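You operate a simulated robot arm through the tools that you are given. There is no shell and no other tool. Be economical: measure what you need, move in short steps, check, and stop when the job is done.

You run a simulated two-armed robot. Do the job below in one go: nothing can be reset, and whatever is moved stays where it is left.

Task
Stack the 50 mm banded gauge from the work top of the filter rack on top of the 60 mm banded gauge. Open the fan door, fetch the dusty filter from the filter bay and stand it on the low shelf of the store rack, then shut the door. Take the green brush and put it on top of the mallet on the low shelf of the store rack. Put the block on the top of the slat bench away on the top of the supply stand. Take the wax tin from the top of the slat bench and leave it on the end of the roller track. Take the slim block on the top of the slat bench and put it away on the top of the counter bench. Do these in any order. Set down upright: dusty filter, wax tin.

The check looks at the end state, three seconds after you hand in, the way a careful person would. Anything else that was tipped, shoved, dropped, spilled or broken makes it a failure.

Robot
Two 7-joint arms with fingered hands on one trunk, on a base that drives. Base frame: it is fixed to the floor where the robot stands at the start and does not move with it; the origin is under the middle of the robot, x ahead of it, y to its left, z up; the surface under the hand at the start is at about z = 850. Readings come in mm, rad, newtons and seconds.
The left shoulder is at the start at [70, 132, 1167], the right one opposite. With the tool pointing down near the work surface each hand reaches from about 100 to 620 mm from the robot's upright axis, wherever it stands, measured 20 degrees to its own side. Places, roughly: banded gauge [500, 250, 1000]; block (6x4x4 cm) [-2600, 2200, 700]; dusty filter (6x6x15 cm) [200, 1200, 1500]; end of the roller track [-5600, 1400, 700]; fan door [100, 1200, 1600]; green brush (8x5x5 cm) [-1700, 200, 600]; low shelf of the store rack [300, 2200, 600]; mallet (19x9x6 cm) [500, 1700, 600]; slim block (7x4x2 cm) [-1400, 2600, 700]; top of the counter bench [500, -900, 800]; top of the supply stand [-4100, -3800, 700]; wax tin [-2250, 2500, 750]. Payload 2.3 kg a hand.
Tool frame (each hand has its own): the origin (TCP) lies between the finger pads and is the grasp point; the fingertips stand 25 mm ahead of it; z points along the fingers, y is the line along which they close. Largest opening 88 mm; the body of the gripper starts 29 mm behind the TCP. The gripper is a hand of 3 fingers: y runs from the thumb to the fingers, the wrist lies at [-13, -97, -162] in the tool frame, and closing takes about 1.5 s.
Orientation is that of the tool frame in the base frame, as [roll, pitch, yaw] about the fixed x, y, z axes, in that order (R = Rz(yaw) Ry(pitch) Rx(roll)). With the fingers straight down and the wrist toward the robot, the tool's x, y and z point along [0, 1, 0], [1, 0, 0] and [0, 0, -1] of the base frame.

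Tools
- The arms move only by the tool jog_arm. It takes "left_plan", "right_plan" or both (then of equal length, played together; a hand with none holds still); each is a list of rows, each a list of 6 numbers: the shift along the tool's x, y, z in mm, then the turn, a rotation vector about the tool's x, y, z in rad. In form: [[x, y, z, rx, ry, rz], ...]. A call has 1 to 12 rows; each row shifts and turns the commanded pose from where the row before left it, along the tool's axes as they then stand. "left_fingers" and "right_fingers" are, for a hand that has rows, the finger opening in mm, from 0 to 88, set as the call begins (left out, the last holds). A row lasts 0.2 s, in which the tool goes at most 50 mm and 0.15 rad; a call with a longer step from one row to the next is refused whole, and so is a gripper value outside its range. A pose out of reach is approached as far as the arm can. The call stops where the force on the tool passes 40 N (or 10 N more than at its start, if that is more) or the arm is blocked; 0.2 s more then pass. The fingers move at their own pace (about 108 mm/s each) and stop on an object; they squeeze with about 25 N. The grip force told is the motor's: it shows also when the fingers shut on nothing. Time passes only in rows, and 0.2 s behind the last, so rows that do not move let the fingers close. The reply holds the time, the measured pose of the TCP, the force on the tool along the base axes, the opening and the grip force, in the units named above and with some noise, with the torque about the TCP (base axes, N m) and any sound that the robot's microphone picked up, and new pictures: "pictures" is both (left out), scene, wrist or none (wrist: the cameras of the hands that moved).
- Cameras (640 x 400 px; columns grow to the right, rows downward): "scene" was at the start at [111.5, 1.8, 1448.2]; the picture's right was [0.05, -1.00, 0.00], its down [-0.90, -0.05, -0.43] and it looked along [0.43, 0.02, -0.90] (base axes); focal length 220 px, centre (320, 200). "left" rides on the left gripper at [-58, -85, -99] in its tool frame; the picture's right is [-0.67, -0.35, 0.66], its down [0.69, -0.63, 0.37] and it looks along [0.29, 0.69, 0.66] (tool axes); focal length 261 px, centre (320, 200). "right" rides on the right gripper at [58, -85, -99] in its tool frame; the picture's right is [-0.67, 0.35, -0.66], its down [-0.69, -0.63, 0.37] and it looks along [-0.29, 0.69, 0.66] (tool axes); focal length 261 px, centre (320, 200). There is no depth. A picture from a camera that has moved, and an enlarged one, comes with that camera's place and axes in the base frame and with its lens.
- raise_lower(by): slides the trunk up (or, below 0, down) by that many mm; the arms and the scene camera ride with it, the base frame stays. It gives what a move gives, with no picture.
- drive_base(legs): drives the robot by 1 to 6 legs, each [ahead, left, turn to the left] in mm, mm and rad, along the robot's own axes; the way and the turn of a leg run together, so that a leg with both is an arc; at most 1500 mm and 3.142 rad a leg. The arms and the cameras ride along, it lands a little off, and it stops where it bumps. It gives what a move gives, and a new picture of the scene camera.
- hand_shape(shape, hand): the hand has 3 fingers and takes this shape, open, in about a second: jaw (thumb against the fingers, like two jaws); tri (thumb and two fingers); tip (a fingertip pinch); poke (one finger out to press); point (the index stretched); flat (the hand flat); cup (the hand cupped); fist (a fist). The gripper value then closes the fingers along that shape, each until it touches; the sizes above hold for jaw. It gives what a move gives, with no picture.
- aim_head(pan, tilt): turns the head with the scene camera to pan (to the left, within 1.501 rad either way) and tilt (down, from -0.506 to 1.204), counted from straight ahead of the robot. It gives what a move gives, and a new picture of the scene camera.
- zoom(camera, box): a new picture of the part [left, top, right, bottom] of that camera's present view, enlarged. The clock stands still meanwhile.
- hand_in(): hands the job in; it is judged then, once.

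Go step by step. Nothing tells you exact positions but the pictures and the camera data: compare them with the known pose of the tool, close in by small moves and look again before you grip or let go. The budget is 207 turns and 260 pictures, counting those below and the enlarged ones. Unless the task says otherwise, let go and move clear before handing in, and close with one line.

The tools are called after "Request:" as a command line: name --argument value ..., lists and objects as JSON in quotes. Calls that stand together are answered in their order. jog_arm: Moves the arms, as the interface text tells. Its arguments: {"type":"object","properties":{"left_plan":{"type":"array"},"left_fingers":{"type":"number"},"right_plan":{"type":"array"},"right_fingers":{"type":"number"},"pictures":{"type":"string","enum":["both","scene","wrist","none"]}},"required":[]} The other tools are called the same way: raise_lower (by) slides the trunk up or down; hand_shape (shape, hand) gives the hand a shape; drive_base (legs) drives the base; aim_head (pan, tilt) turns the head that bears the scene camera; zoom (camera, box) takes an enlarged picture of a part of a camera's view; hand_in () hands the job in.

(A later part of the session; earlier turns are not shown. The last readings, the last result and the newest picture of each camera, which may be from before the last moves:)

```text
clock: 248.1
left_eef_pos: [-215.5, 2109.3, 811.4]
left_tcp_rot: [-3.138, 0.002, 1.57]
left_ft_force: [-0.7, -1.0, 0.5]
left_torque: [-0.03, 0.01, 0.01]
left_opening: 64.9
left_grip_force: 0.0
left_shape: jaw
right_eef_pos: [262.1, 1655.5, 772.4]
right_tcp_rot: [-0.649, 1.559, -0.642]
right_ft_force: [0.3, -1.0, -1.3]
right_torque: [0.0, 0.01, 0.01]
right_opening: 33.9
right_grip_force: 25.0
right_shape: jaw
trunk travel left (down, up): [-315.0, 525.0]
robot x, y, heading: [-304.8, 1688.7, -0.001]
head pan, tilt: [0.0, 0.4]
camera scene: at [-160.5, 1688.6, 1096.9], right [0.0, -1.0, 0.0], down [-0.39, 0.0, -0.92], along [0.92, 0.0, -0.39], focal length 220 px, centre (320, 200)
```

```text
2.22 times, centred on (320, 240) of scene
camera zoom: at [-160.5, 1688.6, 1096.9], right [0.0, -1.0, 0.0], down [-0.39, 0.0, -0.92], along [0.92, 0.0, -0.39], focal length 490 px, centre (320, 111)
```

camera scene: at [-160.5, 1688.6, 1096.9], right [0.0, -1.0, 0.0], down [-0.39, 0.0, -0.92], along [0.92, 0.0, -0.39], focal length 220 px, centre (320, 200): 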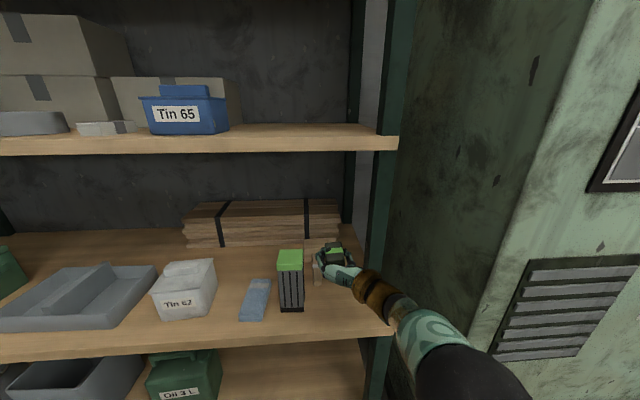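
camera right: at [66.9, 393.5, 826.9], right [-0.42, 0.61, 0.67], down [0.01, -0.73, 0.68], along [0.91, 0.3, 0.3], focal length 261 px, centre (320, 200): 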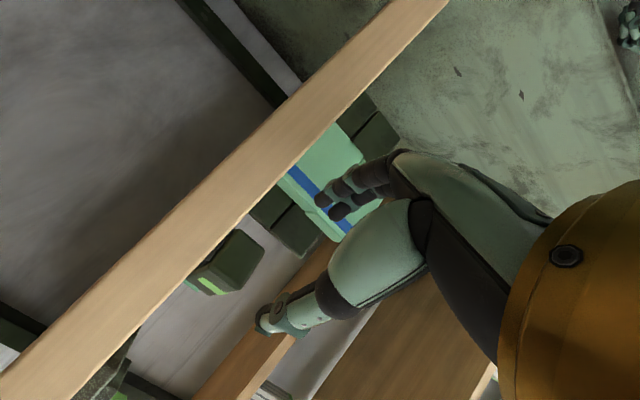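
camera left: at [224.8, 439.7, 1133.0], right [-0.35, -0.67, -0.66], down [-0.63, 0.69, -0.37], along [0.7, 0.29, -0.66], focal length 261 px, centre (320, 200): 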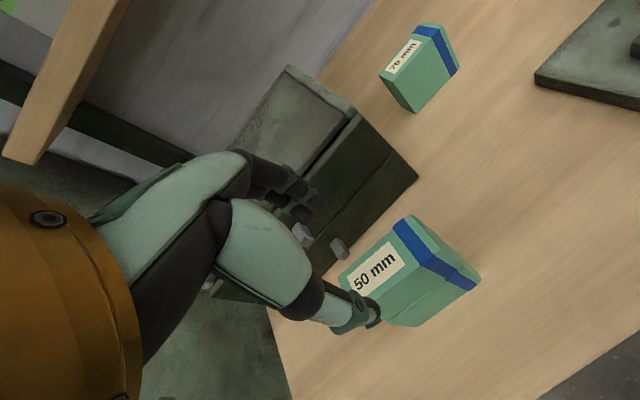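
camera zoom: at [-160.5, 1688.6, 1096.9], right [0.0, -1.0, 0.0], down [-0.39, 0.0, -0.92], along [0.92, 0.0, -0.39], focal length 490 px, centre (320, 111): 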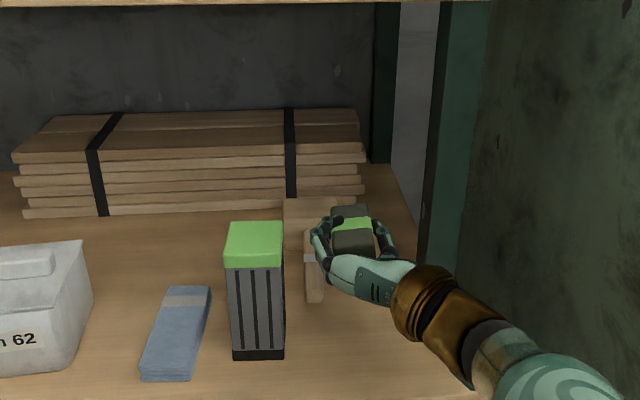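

Request:
drive_base --legs '[[140, 0, 0]]'

Request:
zoom --camera "scene" --box '[240, 180, 420, 330]'

Request:
zoom --camera "right" --box '[0, 0, 640, 400]'

```text
clock: 249.4
left_eef_pos: [-77.2, 2110.4, 811.4]
left_tcp_rot: [-3.139, 0.002, 1.569]
left_ft_force: [-0.4, -0.3, 0.5]
left_torque: [0.02, 0.01, 0.03]
left_opening: 64.8
left_grip_force: 0.1
left_shape: jaw
right_eef_pos: [400.1, 1654.9, 773.5]
right_tcp_rot: [-0.868, 1.561, -0.865]
right_ft_force: [0.4, -0.4, -1.0]
right_torque: [0.02, 0.0, 0.01]
right_opening: 33.8
right_grip_force: 24.8
right_shape: jaw
trunk travel left (down, up): [-315.0, 525.0]
robot x, y, heading: [-166.0, 1688.8, 0.005]
head pan, tilt: [0.0, 0.4]
camera scene: at [-22.6, 1688.8, 1096.9], right [0.0, -1.0, 0.0], down [-0.39, 0.0, -0.92], along [0.92, 0.0, -0.39], focal length 220 px, centre (320, 200)
```

scene: 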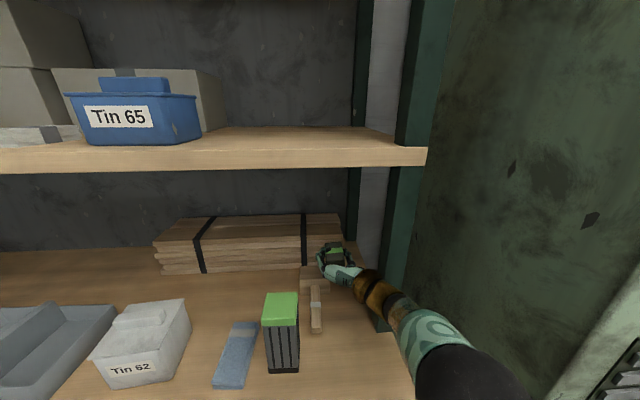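

```text
2.67 times, centred on (330, 255) of scene
camera zoom: at [-22.6, 1688.8, 1096.9], right [0.0, -1.0, 0.0], down [-0.39, 0.0, -0.92], along [0.92, 0.0, -0.39], focal length 588 px, centre (293, 53)
```

zoom: 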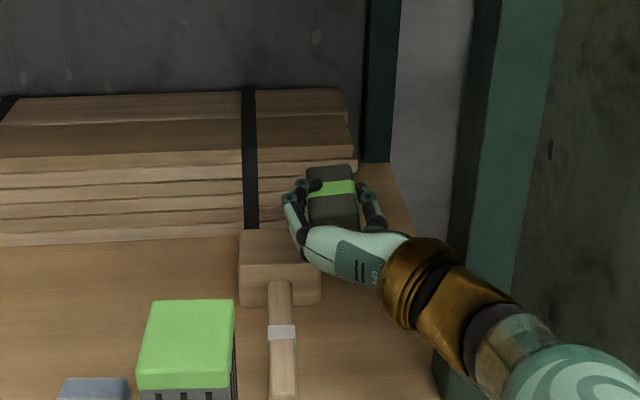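

```text
1.00 times, centred on (320, 200) of right (not enlarged: the box is as wide or as high as the picture)
camera zoom: at [302.6, 1568.9, 714.8], right [-0.66, 0.35, 0.66], down [0.36, -0.62, 0.69], along [0.66, 0.7, 0.29], focal length 261 px, centre (320, 200)
```

zoom: 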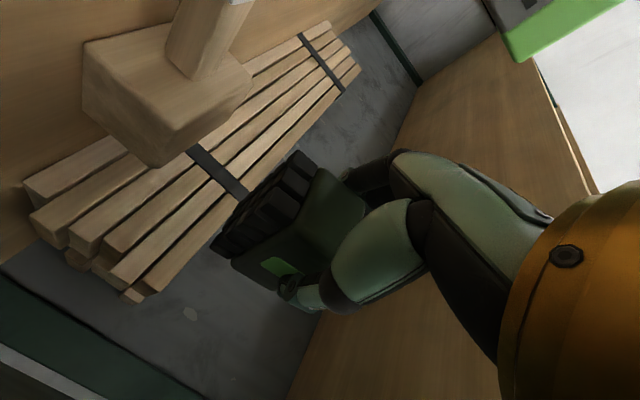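

I move 43 mm further in and 47 mm left to be over the head.

Request:
drive_base --legs '[[43, 0, 0], [0, 47, 0]]'

Request:
zoom --camera "scene" --box '[220, 200, 420, 350]'

Request:
zoom --camera "right" --box '[0, 0, 640, 400]'

```text
clock: 250.3
left_eef_pos: [-56.4, 2110.3, 811.7]
left_tcp_rot: [3.136, 0.003, 1.564]
left_ft_force: [-0.6, 0.5, -0.2]
left_torque: [0.0, -0.01, -0.01]
left_opening: 65.0
left_grip_force: 0.0
left_shape: jaw
right_eef_pos: [419.1, 1651.7, 773.0]
right_tcp_rot: [2.897, 1.562, 2.894]
right_ft_force: [-18.8, 1.4, 7.1]
right_torque: [-0.62, 1.94, -1.83]
right_opening: 33.8
right_grip_force: 25.1
right_shape: jaw
trunk travel left (down, up): [-315.0, 525.0]
robot x, y, heading: [-140.4, 1688.9, -0.003]
head pan, tilt: [0.0, 0.4]
stopped in leg 1: the force on the tool passed its limit at 124 N (the readings are from after the stop); the commanded pose is now the measured one
camera scene: at [-5.1, 1689.2, 1097.9], right [0.0, -1.0, 0.0], down [-0.38, 0.0, -0.92], along [0.92, 0.0, -0.38], focal length 220 px, centre (320, 200)
```

scene: 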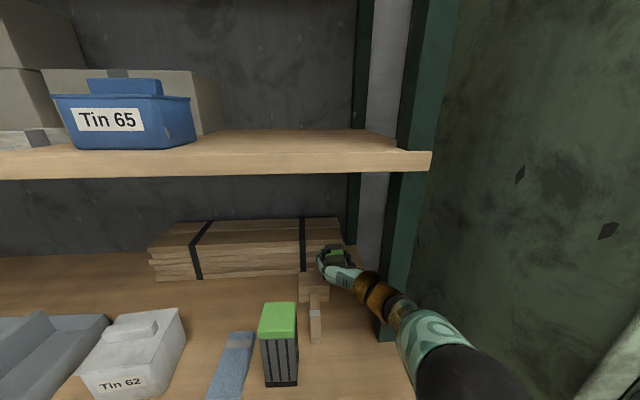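

```text
2.67 times, centred on (320, 275) of scene
camera zoom: at [-5.1, 1689.2, 1097.9], right [0.0, -1.0, 0.0], down [-0.38, 0.0, -0.92], along [0.92, 0.0, -0.38], focal length 588 px, centre (320, 0)
```

zoom: 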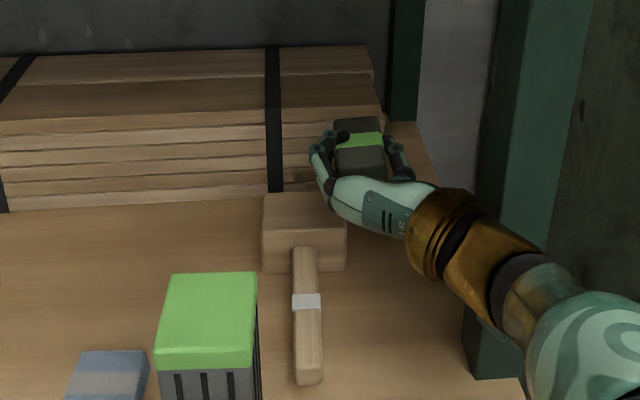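

```text
1.00 times, centred on (320, 200) of right (not enlarged: the box is as wide or as high as the picture)
camera zoom: at [319.7, 1568.0, 715.4], right [-0.65, 0.35, 0.67], down [0.37, -0.63, 0.68], along [0.66, 0.69, 0.28], focal length 261 px, centre (320, 200)
```

zoom: 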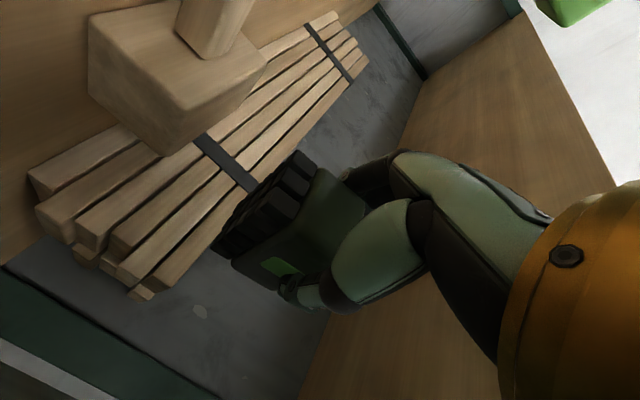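

The forearm caught the rack's front post. I back well out, then offset the base to the left so the forearm comes in straighter.

Request:
drive_base --legs '[[-270, 0, 0]]'

Request:
jog_arm --right_plan '[[0, -30, 0, 0, 0, 0], [0, -30, 0, 0, 0, 0], [0, -30, 0, 0, 0, 0], [0, 0, 0, 0, 0, 0]]' --pictures "both"

```text
clock: 252.2
left_eef_pos: [-312.6, 2110.4, 810.5]
left_tcp_rot: [-3.138, 0.003, 1.561]
left_ft_force: [0.6, 0.4, 0.5]
left_torque: [0.0, -0.03, -0.01]
left_opening: 65.0
left_grip_force: 0.1
left_shape: jaw
right_eef_pos: [159.9, 1650.7, 769.6]
right_tcp_rot: [2.897, 1.561, 2.89]
right_ft_force: [-0.3, 0.3, -0.9]
right_torque: [0.0, 0.0, -0.02]
right_opening: 33.6
right_grip_force: 25.2
right_shape: jaw
trunk travel left (down, up): [-315.0, 525.0]
robot x, y, heading: [-405.0, 1693.1, -0.006]
head pan, tilt: [0.0, 0.4]
camera scene: at [-263.3, 1688.5, 1097.0], right [-0.01, -1.0, 0.0], down [-0.39, 0.0, -0.92], along [0.92, -0.01, -0.39], focal length 220 px, centre (320, 200)
```

scene: 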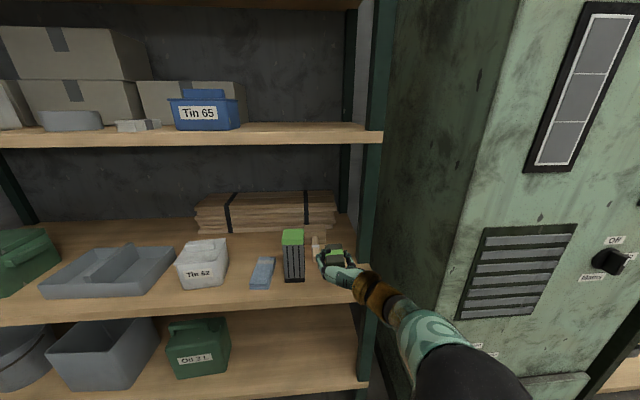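

```text
clock: 253.2
left_eef_pos: [-314.3, 2110.0, 811.1]
left_tcp_rot: [-3.14, 0.003, 1.562]
left_ft_force: [0.9, 0.1, 0.2]
left_torque: [0.02, 0.01, 0.02]
left_opening: 65.0
left_grip_force: 0.0
left_shape: jaw
right_eef_pos: [159.1, 1560.4, 768.6]
right_tcp_rot: [2.982, 1.559, 2.974]
right_ft_force: [0.4, 0.4, -0.8]
right_torque: [0.04, 0.03, 0.0]
right_opening: 33.7
right_grip_force: 24.8
right_shape: jaw
trunk travel left (down, up): [-315.0, 525.0]
robot x, y, heading: [-406.6, 1690.4, -0.007]
head pan, tilt: [0.0, 0.4]
camera scene: at [-262.9, 1688.7, 1097.0], right [-0.01, -1.0, 0.0], down [-0.39, 0.0, -0.92], along [0.92, -0.01, -0.39], focal length 220 px, centre (320, 200)
camera right: at [59.1, 1476.1, 712.3], right [-0.65, 0.35, 0.68], down [0.37, -0.63, 0.68], along [0.67, 0.69, 0.28], focal length 261 px, centre (320, 200)
```

scene: 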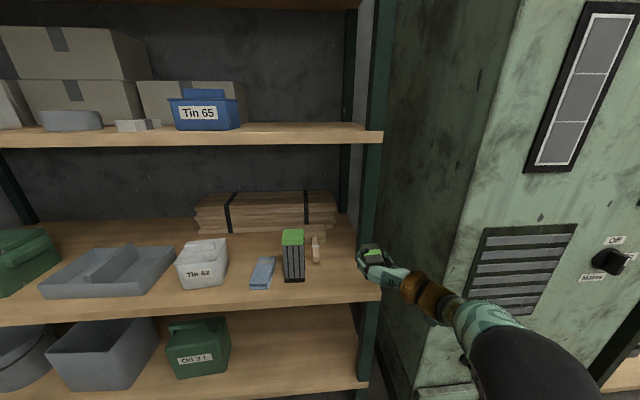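
right: 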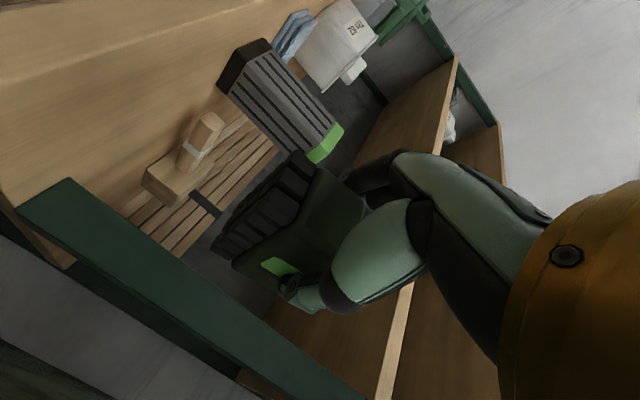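

Nothing was disturbed. I shift the base left and yaw the hand slightly right, so the wrist stays clear of the post.

Request:
drive_base --legs '[[0, 98, 0.006]]'

Request:
jog_arm --right_plan '[[0, 0, 0, 0.125, 0, 0], [0, 0, 0, 0.125, 0, 0], [0, 0, 0, 0, 0, 0]]' --pictures "none"

Request:
drive_base --legs '[[200, 0, 0]]'

```text
clock: 254.3
left_eef_pos: [-316.2, 2208.3, 810.9]
left_tcp_rot: [-3.14, 0.003, 1.565]
left_ft_force: [0.0, 0.1, -0.5]
left_torque: [-0.02, -0.01, 0.01]
left_opening: 64.7
left_grip_force: 0.0
left_shape: jaw
right_eef_pos: [159.4, 1659.8, 768.6]
right_tcp_rot: [-3.124, 1.558, -3.127]
right_ft_force: [-0.4, 0.6, -1.3]
right_torque: [0.01, 0.02, 0.01]
right_opening: 33.8
right_grip_force: 25.2
right_shape: jaw
trunk travel left (down, up): [-315.0, 525.0]
robot x, y, heading: [-405.3, 1787.9, 0.001]
head pan, tilt: [0.0, 0.4]
camera scene: at [-262.6, 1786.8, 1097.0], right [0.0, -1.0, 0.0], down [-0.39, 0.0, -0.92], along [0.92, 0.0, -0.39], focal length 220 px, centre (320, 200)
```

scene: 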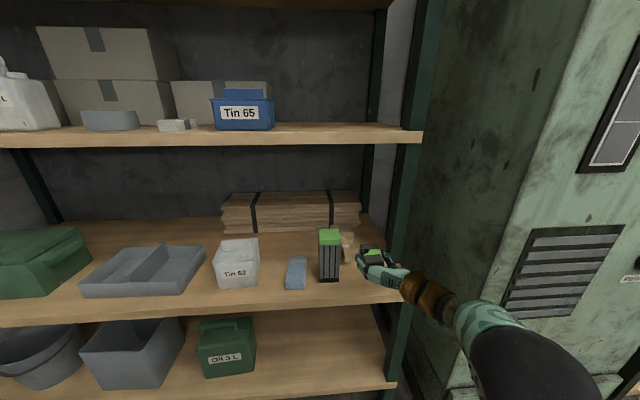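

```text
clock: 255.1
left_eef_pos: [-314.7, 2207.3, 810.3]
left_tcp_rot: [-3.14, 0.002, 1.565]
left_ft_force: [-0.4, -0.2, 0.9]
left_torque: [0.0, 0.01, -0.02]
left_opening: 64.8
left_grip_force: 0.1
left_shape: jaw
right_eef_pos: [160.0, 1661.7, 768.9]
right_tcp_rot: [-2.956, 1.559, 3.075]
right_ft_force: [-0.5, 0.4, -0.5]
right_torque: [-0.02, 0.03, -0.02]
right_opening: 33.7
right_grip_force: 25.0
right_shape: jaw
trunk travel left (down, up): [-315.0, 525.0]
robot x, y, heading: [-408.4, 1788.2, 0.004]
head pan, tilt: [0.0, 0.4]
```

```text
clock: 256.7
left_eef_pos: [-120.5, 2207.2, 810.7]
left_tcp_rot: [-3.14, 0.002, 1.564]
left_ft_force: [0.1, -0.6, 0.1]
left_torque: [0.0, 0.03, 0.05]
left_opening: 65.0
left_grip_force: 0.1
left_shape: jaw
right_eef_pos: [355.0, 1659.9, 768.1]
right_tcp_rot: [-2.998, 1.558, 3.032]
right_ft_force: [-0.2, 0.3, -0.8]
right_torque: [0.0, 0.0, -0.03]
right_opening: 33.9
right_grip_force: 25.4
right_shape: jaw
trunk travel left (down, up): [-315.0, 525.0]
robot x, y, heading: [-211.2, 1787.6, -0.001]
head pan, tilt: [0.0, 0.4]
camera scene: at [-67.2, 1786.1, 1096.9], right [0.0, -1.0, 0.0], down [-0.39, 0.0, -0.92], along [0.92, 0.0, -0.39], focal length 220 px, centre (320, 200)
```

scene: 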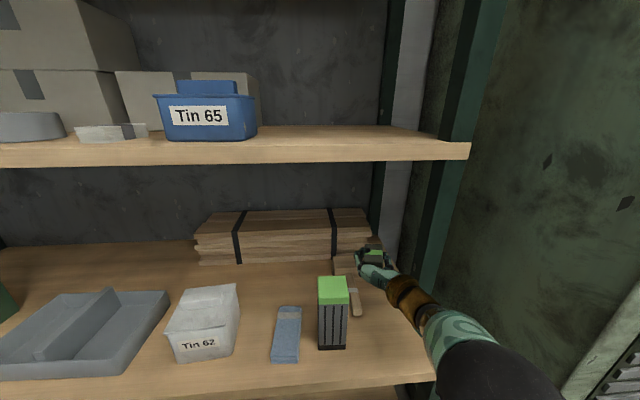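

Request:
drive_base --legs '[[55, 14, 0]]'

Request:
zoom --camera "scene" --box '[280, 180, 480, 330]'

```text
clock: 257.6
left_eef_pos: [-65.8, 2221.9, 810.6]
left_tcp_rot: [-3.141, 0.001, 1.562]
left_ft_force: [-0.2, 0.1, -0.6]
left_torque: [0.01, 0.03, -0.02]
left_opening: 65.2
left_grip_force: 0.1
left_shape: jaw
right_eef_pos: [409.7, 1673.0, 769.2]
right_tcp_rot: [3.136, 1.559, 2.883]
right_ft_force: [0.2, 0.0, -1.5]
right_torque: [0.03, -0.01, 0.02]
right_opening: 33.6
right_grip_force: 25.0
right_shape: jaw
trunk travel left (down, up): [-315.0, 525.0]
robot x, y, heading: [-156.0, 1799.8, -0.006]
head pan, tilt: [0.0, 0.4]
camera scene: at [-12.5, 1799.7, 1096.9], right [0.0, -1.0, 0.0], down [-0.39, 0.0, -0.92], along [0.92, 0.0, -0.39], focal length 220 px, centre (320, 200)
```

scene: 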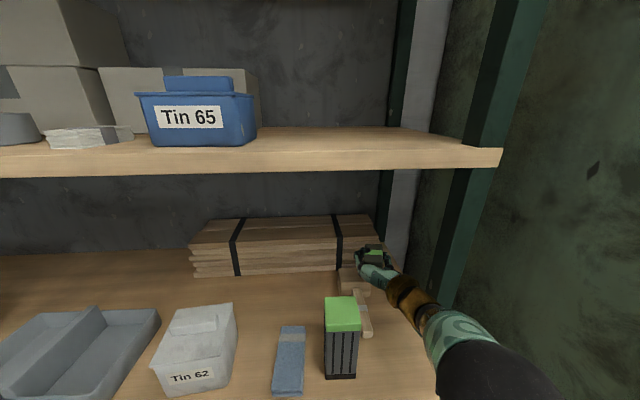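

```text
2.67 times, centred on (380, 255) of scene
camera zoom: at [-12.5, 1799.7, 1096.9], right [0.0, -1.0, 0.0], down [-0.39, 0.0, -0.92], along [0.92, 0.0, -0.39], focal length 588 px, centre (160, 53)
```

zoom: 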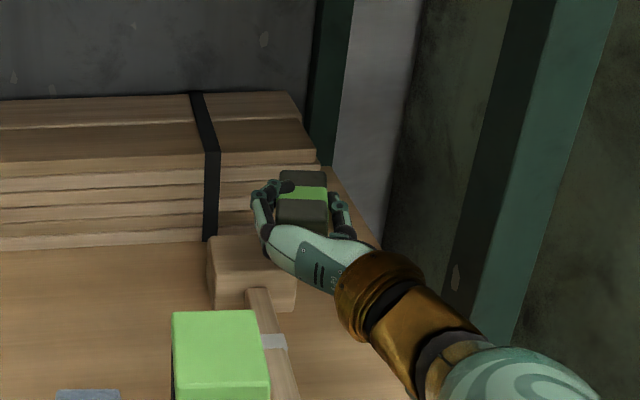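

Request:
drive_base --legs '[[40, 31, 0]]'

Request:
zoom --camera "scene" --box '[280, 200, 480, 350]'

Request:
zoom --camera "right" --box '[0, 0, 640, 400]'

```text
clock: 258.6
left_eef_pos: [-25.0, 2251.6, 811.3]
left_tcp_rot: [-3.139, 0.002, 1.561]
left_ft_force: [-0.8, -0.5, 0.1]
left_torque: [0.0, 0.05, 0.02]
left_opening: 65.2
left_grip_force: 0.0
left_shape: jaw
right_eef_pos: [448.7, 1703.9, 767.9]
right_tcp_rot: [-3.004, 1.557, 3.026]
right_ft_force: [-0.7, -0.5, -2.1]
right_torque: [0.0, 0.03, 0.04]
right_opening: 33.7
right_grip_force: 24.7
right_shape: jaw
trunk travel left (down, up): [-315.0, 525.0]
robot x, y, heading: [-115.8, 1832.0, -0.002]
head pan, tilt: [0.0, 0.4]
camera scene: at [27.3, 1830.6, 1096.9], right [0.0, -1.0, 0.0], down [-0.39, 0.0, -0.92], along [0.92, 0.0, -0.39], focal length 220 px, centre (320, 200)
```

scene: 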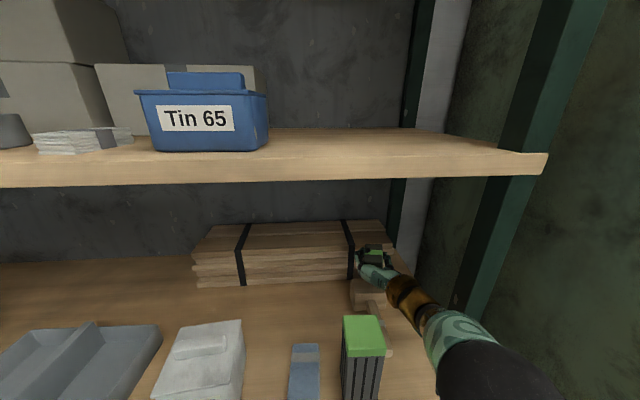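

```text
2.67 times, centred on (380, 275) of scene
camera zoom: at [27.3, 1830.6, 1096.9], right [0.0, -1.0, 0.0], down [-0.39, 0.0, -0.92], along [0.92, 0.0, -0.39], focal length 588 px, centre (160, 0)
```

zoom: 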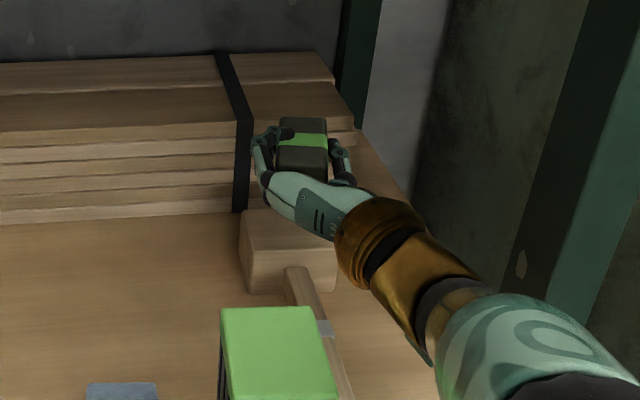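

```text
1.00 times, centred on (320, 200) of right (not enlarged: the box is as wide or as high as the picture)
camera zoom: at [331.5, 1646.1, 712.3], right [-0.54, 0.5, 0.68], down [0.2, -0.7, 0.68], along [0.82, 0.5, 0.28], focal length 261 px, centre (320, 200)
```

zoom: 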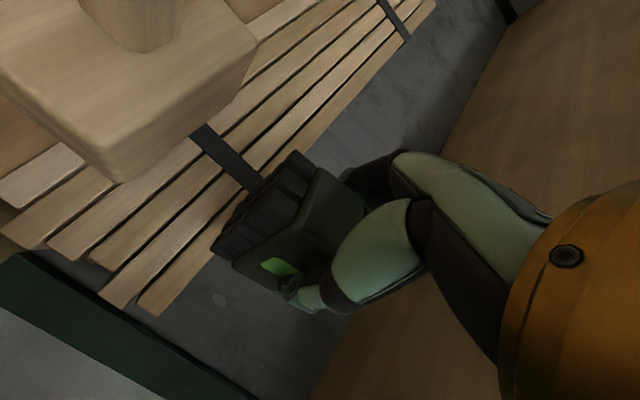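

Positioned over the head. I lower with the trunk, then in tiny steps.

Request:
raise_lower --by -36

Request:
zoom --camera "right" --box '[0, 0, 640, 400]'

Request:
zoom --camera "scene" --box '[280, 200, 480, 350]'

```text
clock: 259.4
left_eef_pos: [-25.1, 2250.5, 774.5]
left_tcp_rot: [-3.138, 0.002, 1.565]
left_ft_force: [-0.3, -0.1, -0.5]
left_torque: [0.0, 0.02, -0.01]
left_opening: 64.9
left_grip_force: 0.1
left_shape: jaw
right_eef_pos: [449.9, 1703.0, 733.3]
right_tcp_rot: [-3.101, 1.561, 2.926]
right_ft_force: [-0.7, -0.2, -0.8]
right_torque: [-0.02, 0.04, 0.0]
right_opening: 33.6
right_grip_force: 25.2
right_shape: jaw
trunk travel left (down, up): [-279.0, 561.0]
robot x, y, heading: [-119.9, 1833.3, -0.004]
head pan, tilt: [0.0, 0.4]
```

```text
1.00 times, centred on (320, 200) of right (not enlarged: the box is as wide or as high as the picture)
camera zoom: at [331.1, 1645.8, 676.4], right [-0.54, 0.5, 0.68], down [0.2, -0.7, 0.68], along [0.82, 0.5, 0.28], focal length 261 px, centre (320, 200)
```

zoom: 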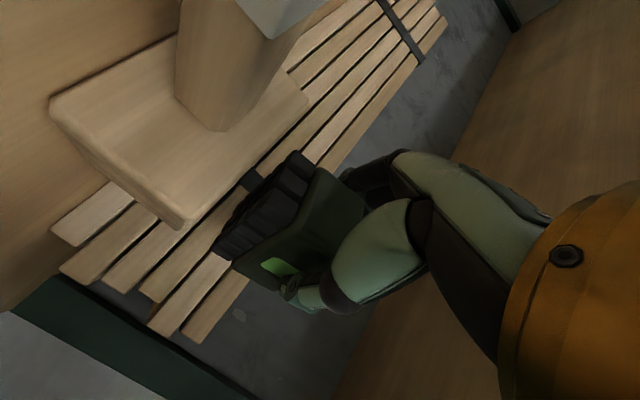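

```text
2.67 times, centred on (380, 275) of scene
camera zoom: at [26.7, 1830.2, 1060.9], right [0.0, -1.0, 0.0], down [-0.39, 0.0, -0.92], along [0.92, 0.0, -0.39], focal length 588 px, centre (160, 0)
```

zoom: 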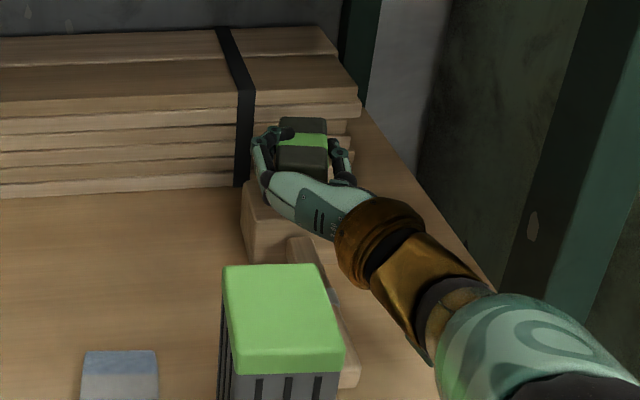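

Request:
raise_lower --by -7

Request:
raise_lower --by -3

Request:
zoom --camera "right" --box '[0, 0, 640, 400]'

```text
clock: 259.9
left_eef_pos: [-24.5, 2250.6, 767.9]
left_tcp_rot: [-3.138, 0.001, 1.563]
left_ft_force: [0.4, -0.6, -0.2]
left_torque: [0.04, -0.02, 0.01]
left_opening: 64.9
left_grip_force: 0.1
left_shape: jaw
right_eef_pos: [449.0, 1702.9, 725.8]
right_tcp_rot: [-2.951, 1.557, 3.077]
right_ft_force: [-0.6, -0.4, -1.2]
right_torque: [0.03, 0.01, -0.03]
right_opening: 33.6
right_grip_force: 24.8
right_shape: jaw
trunk travel left (down, up): [-272.0, 568.0]
robot x, y, heading: [-117.6, 1830.4, -0.003]
head pan, tilt: [0.0, 0.4]
```

```text
clock: 260.5
left_eef_pos: [-24.6, 2250.4, 764.0]
left_tcp_rot: [-3.139, 0.001, 1.563]
left_ft_force: [0.2, -0.2, 0.3]
left_torque: [0.0, 0.04, -0.02]
left_opening: 65.2
left_grip_force: 0.0
left_shape: jaw
right_eef_pos: [448.5, 1703.2, 723.3]
right_tcp_rot: [-3.017, 1.56, 3.012]
right_ft_force: [0.1, -0.2, 0.3]
right_torque: [0.06, 0.0, -0.01]
right_opening: 33.6
right_grip_force: 25.1
right_shape: jaw
trunk travel left (down, up): [-269.0, 571.0]
robot x, y, heading: [-118.4, 1831.5, -0.002]
head pan, tilt: [0.0, 0.4]
```

```text
1.00 times, centred on (320, 200) of right (not enlarged: the box is as wide or as high as the picture)
camera zoom: at [331.1, 1645.9, 666.6], right [-0.54, 0.5, 0.68], down [0.2, -0.7, 0.68], along [0.82, 0.5, 0.28], focal length 261 px, centre (320, 200)
```

zoom: 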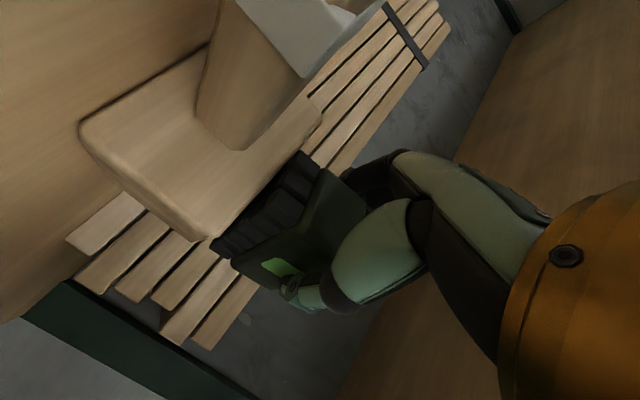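

Contact is starting, but the brush sits too far to the right of the head. I lift 8 mm, shift 22 mm left and look again.

Request:
raise_lower --by 8

Request:
drive_base --legs '[[0, 22, 0]]'

Request:
zoom --camera "right" --box '[0, 0, 640, 400]'

```text
clock: 261.0
left_eef_pos: [-25.3, 2251.6, 773.5]
left_tcp_rot: [-3.141, 0.001, 1.563]
left_ft_force: [1.0, 0.0, -0.4]
left_torque: [0.01, 0.0, 0.02]
left_opening: 65.0
left_grip_force: 0.0
left_shape: jaw
right_eef_pos: [448.8, 1703.2, 731.4]
right_tcp_rot: [-2.943, 1.558, 3.086]
right_ft_force: [-0.6, 0.4, -0.7]
right_torque: [0.01, 0.04, 0.01]
right_opening: 33.7
right_grip_force: 24.8
right_shape: jaw
trunk travel left (down, up): [-277.0, 563.0]
robot x, y, heading: [-114.1, 1833.9, -0.008]
head pan, tilt: [0.0, 0.4]
```

```text
clock: 261.8
left_eef_pos: [-24.8, 2275.1, 773.2]
left_tcp_rot: [-3.141, 0.003, 1.563]
left_ft_force: [-0.5, -0.5, 0.8]
left_torque: [0.01, 0.01, 0.01]
left_opening: 64.9
left_grip_force: 0.1
left_shape: jaw
right_eef_pos: [449.8, 1725.5, 731.9]
right_tcp_rot: [-3.022, 1.558, 3.005]
right_ft_force: [-0.4, -0.3, -1.8]
right_torque: [-0.02, 0.03, -0.02]
right_opening: 33.7
right_grip_force: 25.0
right_shape: jaw
trunk travel left (down, up): [-277.0, 563.0]
robot x, y, heading: [-121.5, 1853.8, -0.006]
head pan, tilt: [0.0, 0.4]
camera scene: at [26.9, 1852.7, 1059.0], right [0.0, -1.0, 0.0], down [-0.39, 0.0, -0.92], along [0.92, 0.0, -0.39], focal length 220 px, centre (320, 200)
```

scene: 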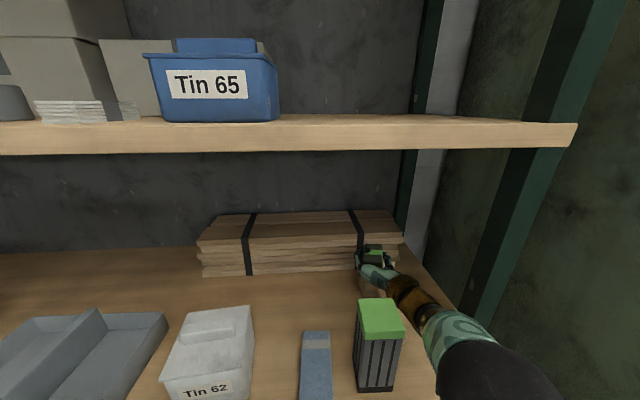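

```text
1.00 times, centred on (320, 200) of right (not enlarged: the box is as wide or as high as the picture)
camera zoom: at [331.2, 1668.2, 674.5], right [-0.54, 0.5, 0.68], down [0.2, -0.7, 0.68], along [0.82, 0.5, 0.28], focal length 261 px, centre (320, 200)
```

zoom: 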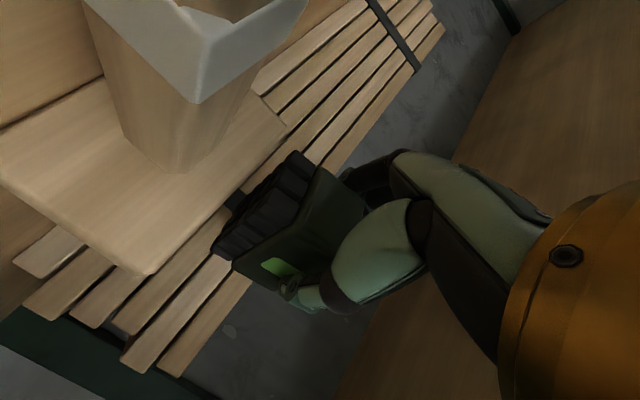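

Now the brush is centred over the head. Lowering.

Request:
raise_lower --by -8

Request:
raise_lower --by -2

Request:
zoom --camera "right" --box '[0, 0, 640, 400]'

```text
clock: 262.4
left_eef_pos: [-24.5, 2273.7, 764.1]
left_tcp_rot: [-3.141, 0.001, 1.565]
left_ft_force: [-0.3, -0.8, 0.2]
left_torque: [0.02, -0.01, 0.01]
left_opening: 64.9
left_grip_force: 0.0
left_shape: jaw
right_eef_pos: [449.3, 1724.6, 723.3]
right_tcp_rot: [-2.877, 1.561, -3.132]
right_ft_force: [0.3, -0.7, -0.3]
right_torque: [0.03, 0.03, 0.03]
right_opening: 33.5
right_grip_force: 25.3
right_shape: jaw
trunk travel left (down, up): [-269.0, 571.0]
robot x, y, heading: [-116.6, 1854.1, -0.003]
head pan, tilt: [0.0, 0.4]
```

```text
clock: 262.9
left_eef_pos: [-24.7, 2274.2, 763.0]
left_tcp_rot: [-3.142, 0.002, 1.56]
left_ft_force: [0.1, 0.1, -0.8]
left_torque: [-0.01, -0.02, -0.02]
left_opening: 64.9
left_grip_force: 0.0
left_shape: jaw
right_eef_pos: [449.1, 1725.8, 722.7]
right_tcp_rot: [3.017, 1.562, 2.761]
right_ft_force: [1.8, -1.6, 5.8]
right_torque: [0.08, -0.11, 0.01]
right_opening: 33.6
right_grip_force: 25.1
right_shape: jaw
trunk travel left (down, up): [-267.0, 573.0]
robot x, y, heading: [-112.4, 1854.8, 0.001]
head pan, tilt: [0.0, 0.4]
```

```text
1.00 times, centred on (320, 200) of right (not enlarged: the box is as wide or as high as the picture)
camera zoom: at [330.8, 1667.9, 665.5], right [-0.54, 0.5, 0.68], down [0.2, -0.7, 0.68], along [0.82, 0.5, 0.28], focal length 261 px, centre (320, 200)
```

zoom: 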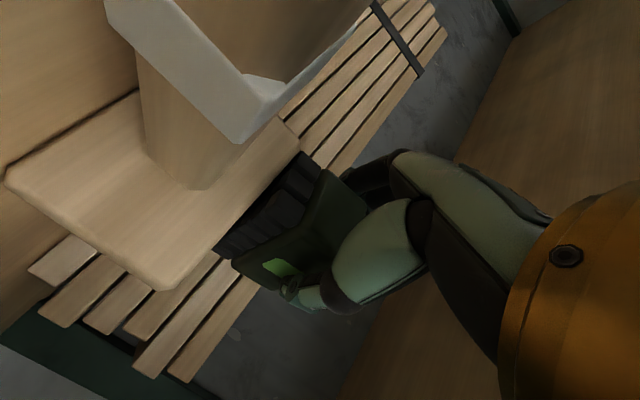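

Seated on the head. I open wide and lift straight up with the trunk, clear of the filter, before backing out.

Request:
jog_arm --right_plan '[[0, 0, 0, 0, 0, 0], [0, 0, 0, 0, 0, 0], [0, 0, 0, 0, 0, 0], [0, 0, 0, 0, 0, 0]]' --right_fingers 76 --pictures "wrist"

Request:
raise_lower --by 105

Request:
zoom --camera "scene" --box '[280, 200, 480, 380]'

```text
clock: 263.9
left_eef_pos: [-26.3, 2273.8, 763.5]
left_tcp_rot: [-3.14, 0.001, 1.563]
left_ft_force: [0.0, 0.5, -0.3]
left_torque: [0.0, -0.01, 0.01]
left_opening: 64.8
left_grip_force: 0.1
left_shape: jaw
right_eef_pos: [450.6, 1723.5, 721.4]
right_tcp_rot: [-2.929, 1.56, 3.1]
right_ft_force: [0.2, -0.6, -0.4]
right_torque: [0.02, 0.01, -0.02]
right_opening: 76.1
right_grip_force: 0.0
right_shape: jaw
trunk travel left (down, up): [-267.0, 573.0]
robot x, y, heading: [-116.1, 1851.9, -0.004]
head pan, tilt: [0.0, 0.4]
camera right: at [331.0, 1668.0, 664.6], right [-0.54, 0.5, 0.68], down [0.2, -0.7, 0.68], along [0.82, 0.5, 0.28], focal length 261 px, centre (320, 200)
```

right: 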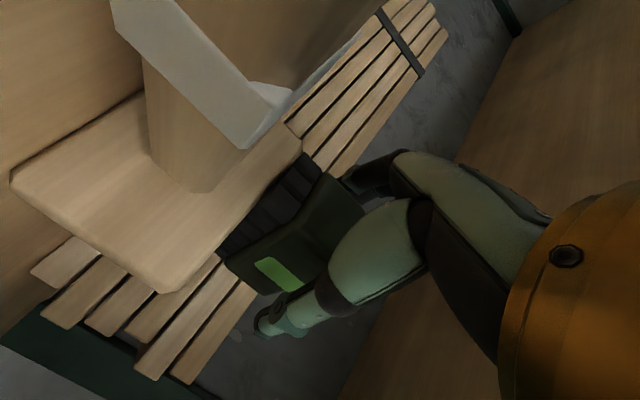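

```text
clock: 265.3
left_eef_pos: [-25.2, 2273.6, 868.5]
left_tcp_rot: [-3.141, 0.004, 1.561]
left_ft_force: [-0.3, -0.7, -0.7]
left_torque: [0.0, 0.0, 0.0]
left_opening: 64.9
left_grip_force: 0.1
left_shape: jaw
right_eef_pos: [450.1, 1724.9, 826.3]
right_tcp_rot: [-3.024, 1.561, 3.004]
right_ft_force: [-1.0, 0.4, 1.0]
right_torque: [-0.01, -0.01, -0.03]
right_opening: 75.9
right_grip_force: 0.0
right_shape: jaw
trunk travel left (down, up): [-372.0, 468.0]
robot x, y, heading: [-114.5, 1852.3, -0.006]
head pan, tilt: [0.0, 0.4]
```

```text
2.22 times, centred on (380, 290) of scene
camera zoom: at [26.7, 1852.5, 1154.0], right [0.0, -1.0, 0.0], down [-0.39, 0.0, -0.92], along [0.92, 0.0, -0.39], focal length 490 px, centre (187, 0)
```

zoom: 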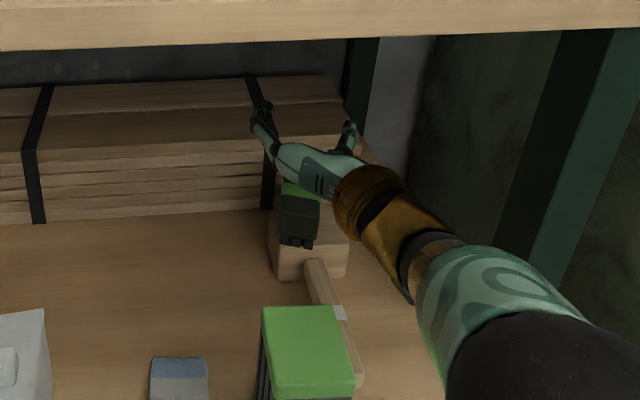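

The brush rests on the mallet head. I raise a bit more and back straight out.

Request:
raise_lower --by 55

Request:
drive_base --legs '[[-350, 0, 0]]'

Request:
zoom --camera "scene" --box '[240, 150, 440, 330]'

```text
clock: 266.2
left_eef_pos: [-23.6, 2274.1, 922.8]
left_tcp_rot: [-3.141, 0.003, 1.561]
left_ft_force: [0.8, 0.4, -0.3]
left_torque: [0.02, -0.03, 0.05]
left_opening: 65.0
left_grip_force: 0.0
left_shape: jaw
right_eef_pos: [449.3, 1725.8, 881.7]
right_tcp_rot: [-3.018, 1.56, 3.011]
right_ft_force: [-0.6, -0.5, 0.0]
right_torque: [-0.03, 0.0, 0.02]
right_opening: 75.8
right_grip_force: 0.1
right_shape: jaw
trunk travel left (down, up): [-427.0, 413.0]
robot x, y, heading: [-117.6, 1850.3, -0.003]
head pan, tilt: [0.0, 0.4]
```

```text
clock: 268.5
left_eef_pos: [-365.8, 2275.0, 922.9]
left_tcp_rot: [-3.141, 0.002, 1.557]
left_ft_force: [-0.3, 0.3, -0.8]
left_torque: [-0.01, 0.0, -0.01]
left_opening: 64.7
left_grip_force: 0.0
left_shape: jaw
right_eef_pos: [106.0, 1725.6, 880.2]
right_tcp_rot: [-2.97, 1.561, 3.053]
right_ft_force: [-0.3, 0.0, -0.3]
right_torque: [0.0, 0.0, -0.02]
right_opening: 75.9
right_grip_force: 0.1
right_shape: jaw
trunk travel left (down, up): [-427.0, 413.0]
robot x, y, heading: [-458.5, 1849.8, -0.002]
head pan, tilt: [0.0, 0.4]
camera scene: at [-316.1, 1853.8, 1209.0], right [-0.01, -1.0, 0.0], down [-0.39, 0.0, -0.92], along [0.92, -0.01, -0.39], focal length 220 px, centre (320, 200)
```

scene: 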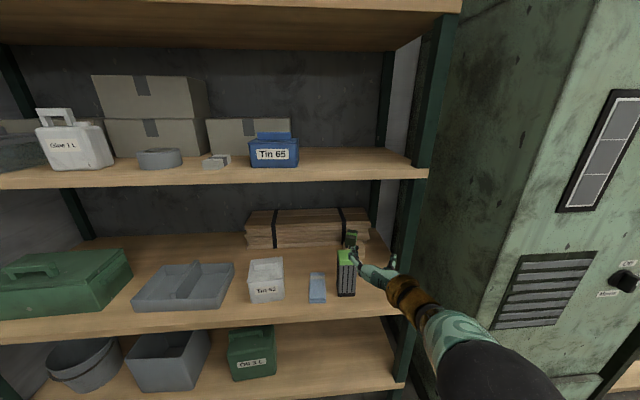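

```text
2.22 times, centred on (340, 240) of scene
camera zoom: at [-316.1, 1853.8, 1209.0], right [-0.01, -1.0, 0.0], down [-0.39, 0.0, -0.92], along [0.92, -0.01, -0.39], focal length 490 px, centre (276, 111)
```

zoom: 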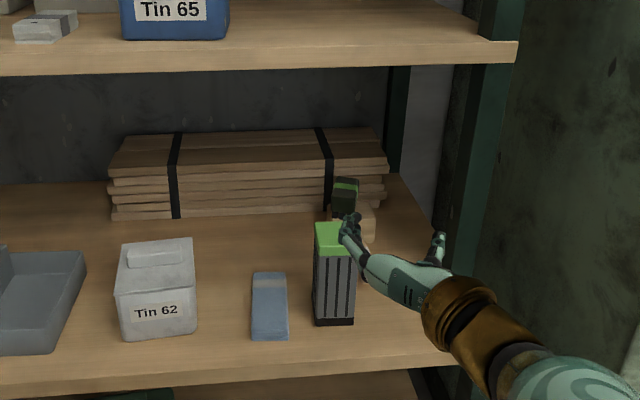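

Both rack tasks are done. Next the slat bench: I back off, turn to face it and look.

Request:
drive_base --legs '[[-300, 0, 0], [0, 0, 2.6]]'

Request:
aim_head --pan 0.0 --tilt 0.5

```text
clock: 276.6
left_eef_pos: [-1069.5, 1558.9, 922.9]
left_tcp_rot: [-3.14, 0.003, -2.162]
left_ft_force: [0.6, -0.2, 0.6]
left_torque: [0.0, -0.04, 0.01]
left_opening: 64.5
left_grip_force: 0.1
left_shape: jaw
right_eef_pos: [-1161.9, 2277.4, 881.1]
right_tcp_rot: [-3.055, 1.56, -0.753]
right_ft_force: [0.1, -0.3, 0.4]
right_torque: [0.02, 0.02, -0.01]
right_opening: 75.7
right_grip_force: 0.1
right_shape: jaw
trunk travel left (down, up): [-427.0, 413.0]
robot x, y, heading: [-758.3, 1855.8, 2.55]
head pan, tilt: [0.0, 0.4]
camera scene: at [-879.8, 1936.2, 1209.0], right [0.55, 0.83, 0.0], down [0.32, -0.22, -0.92], along [-0.77, 0.51, -0.39], focal length 220 px, centre (320, 200)
```

scene: 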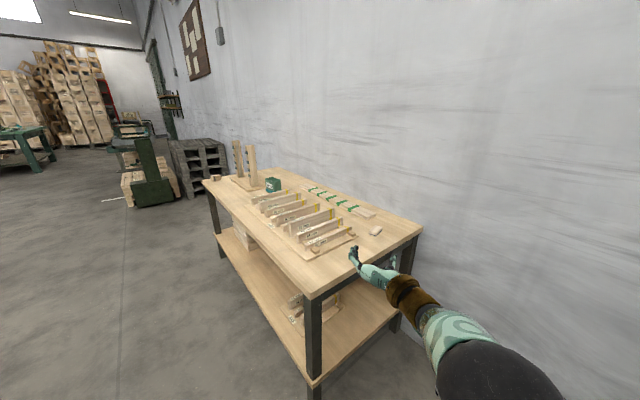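

```text
clock: 277.3
left_eef_pos: [-1068.8, 1558.7, 922.9]
left_tcp_rot: [-3.139, 0.001, -2.164]
left_ft_force: [-0.1, 0.2, 0.3]
left_torque: [0.01, 0.01, 0.0]
left_opening: 64.9
left_grip_force: 0.0
left_shape: jaw
right_eef_pos: [-1161.4, 2278.0, 881.6]
right_tcp_rot: [-2.966, 1.56, -0.664]
right_ft_force: [-0.1, 0.5, -0.2]
right_torque: [-0.01, 0.01, -0.02]
right_opening: 75.9
right_grip_force: 0.0
right_shape: jaw
trunk travel left (down, up): [-427.0, 413.0]
robot x, y, heading: [-758.3, 1856.8, 2.546]
head pan, tilt: [0.0, 0.499]
camera scene: at [-878.4, 1935.3, 1199.9], right [0.55, 0.83, 0.0], down [0.4, -0.27, -0.88], along [-0.73, 0.49, -0.48], focal length 220 px, centre (320, 200)
```

scene: 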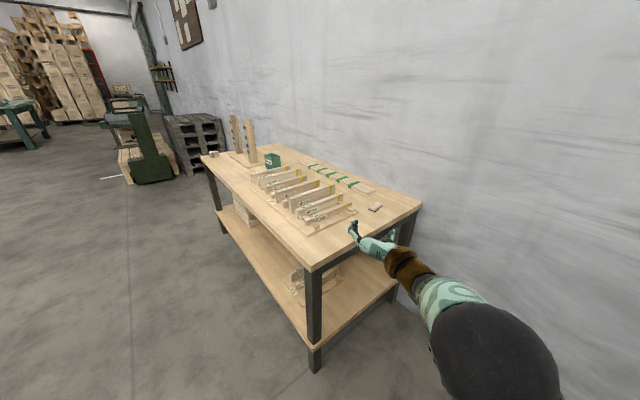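

Request:
zoom --camera "scene" --box '[190, 110, 430, 280]'

```text
2.35 times, centred on (310, 195) of scene
camera zoom: at [-878.4, 1935.3, 1199.9], right [0.55, 0.83, 0.0], down [0.4, -0.27, -0.88], along [-0.73, 0.49, -0.48], focal length 519 px, centre (344, 212)
```

zoom: 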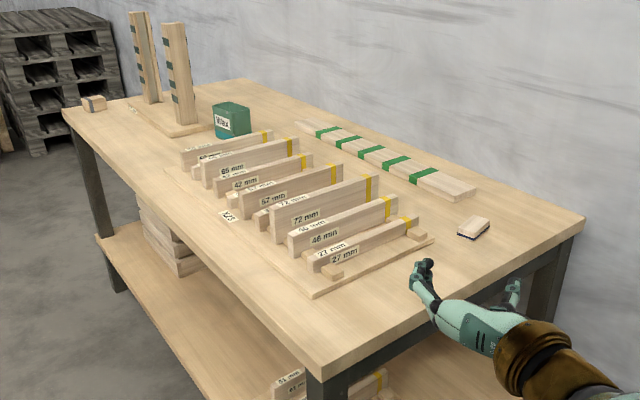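

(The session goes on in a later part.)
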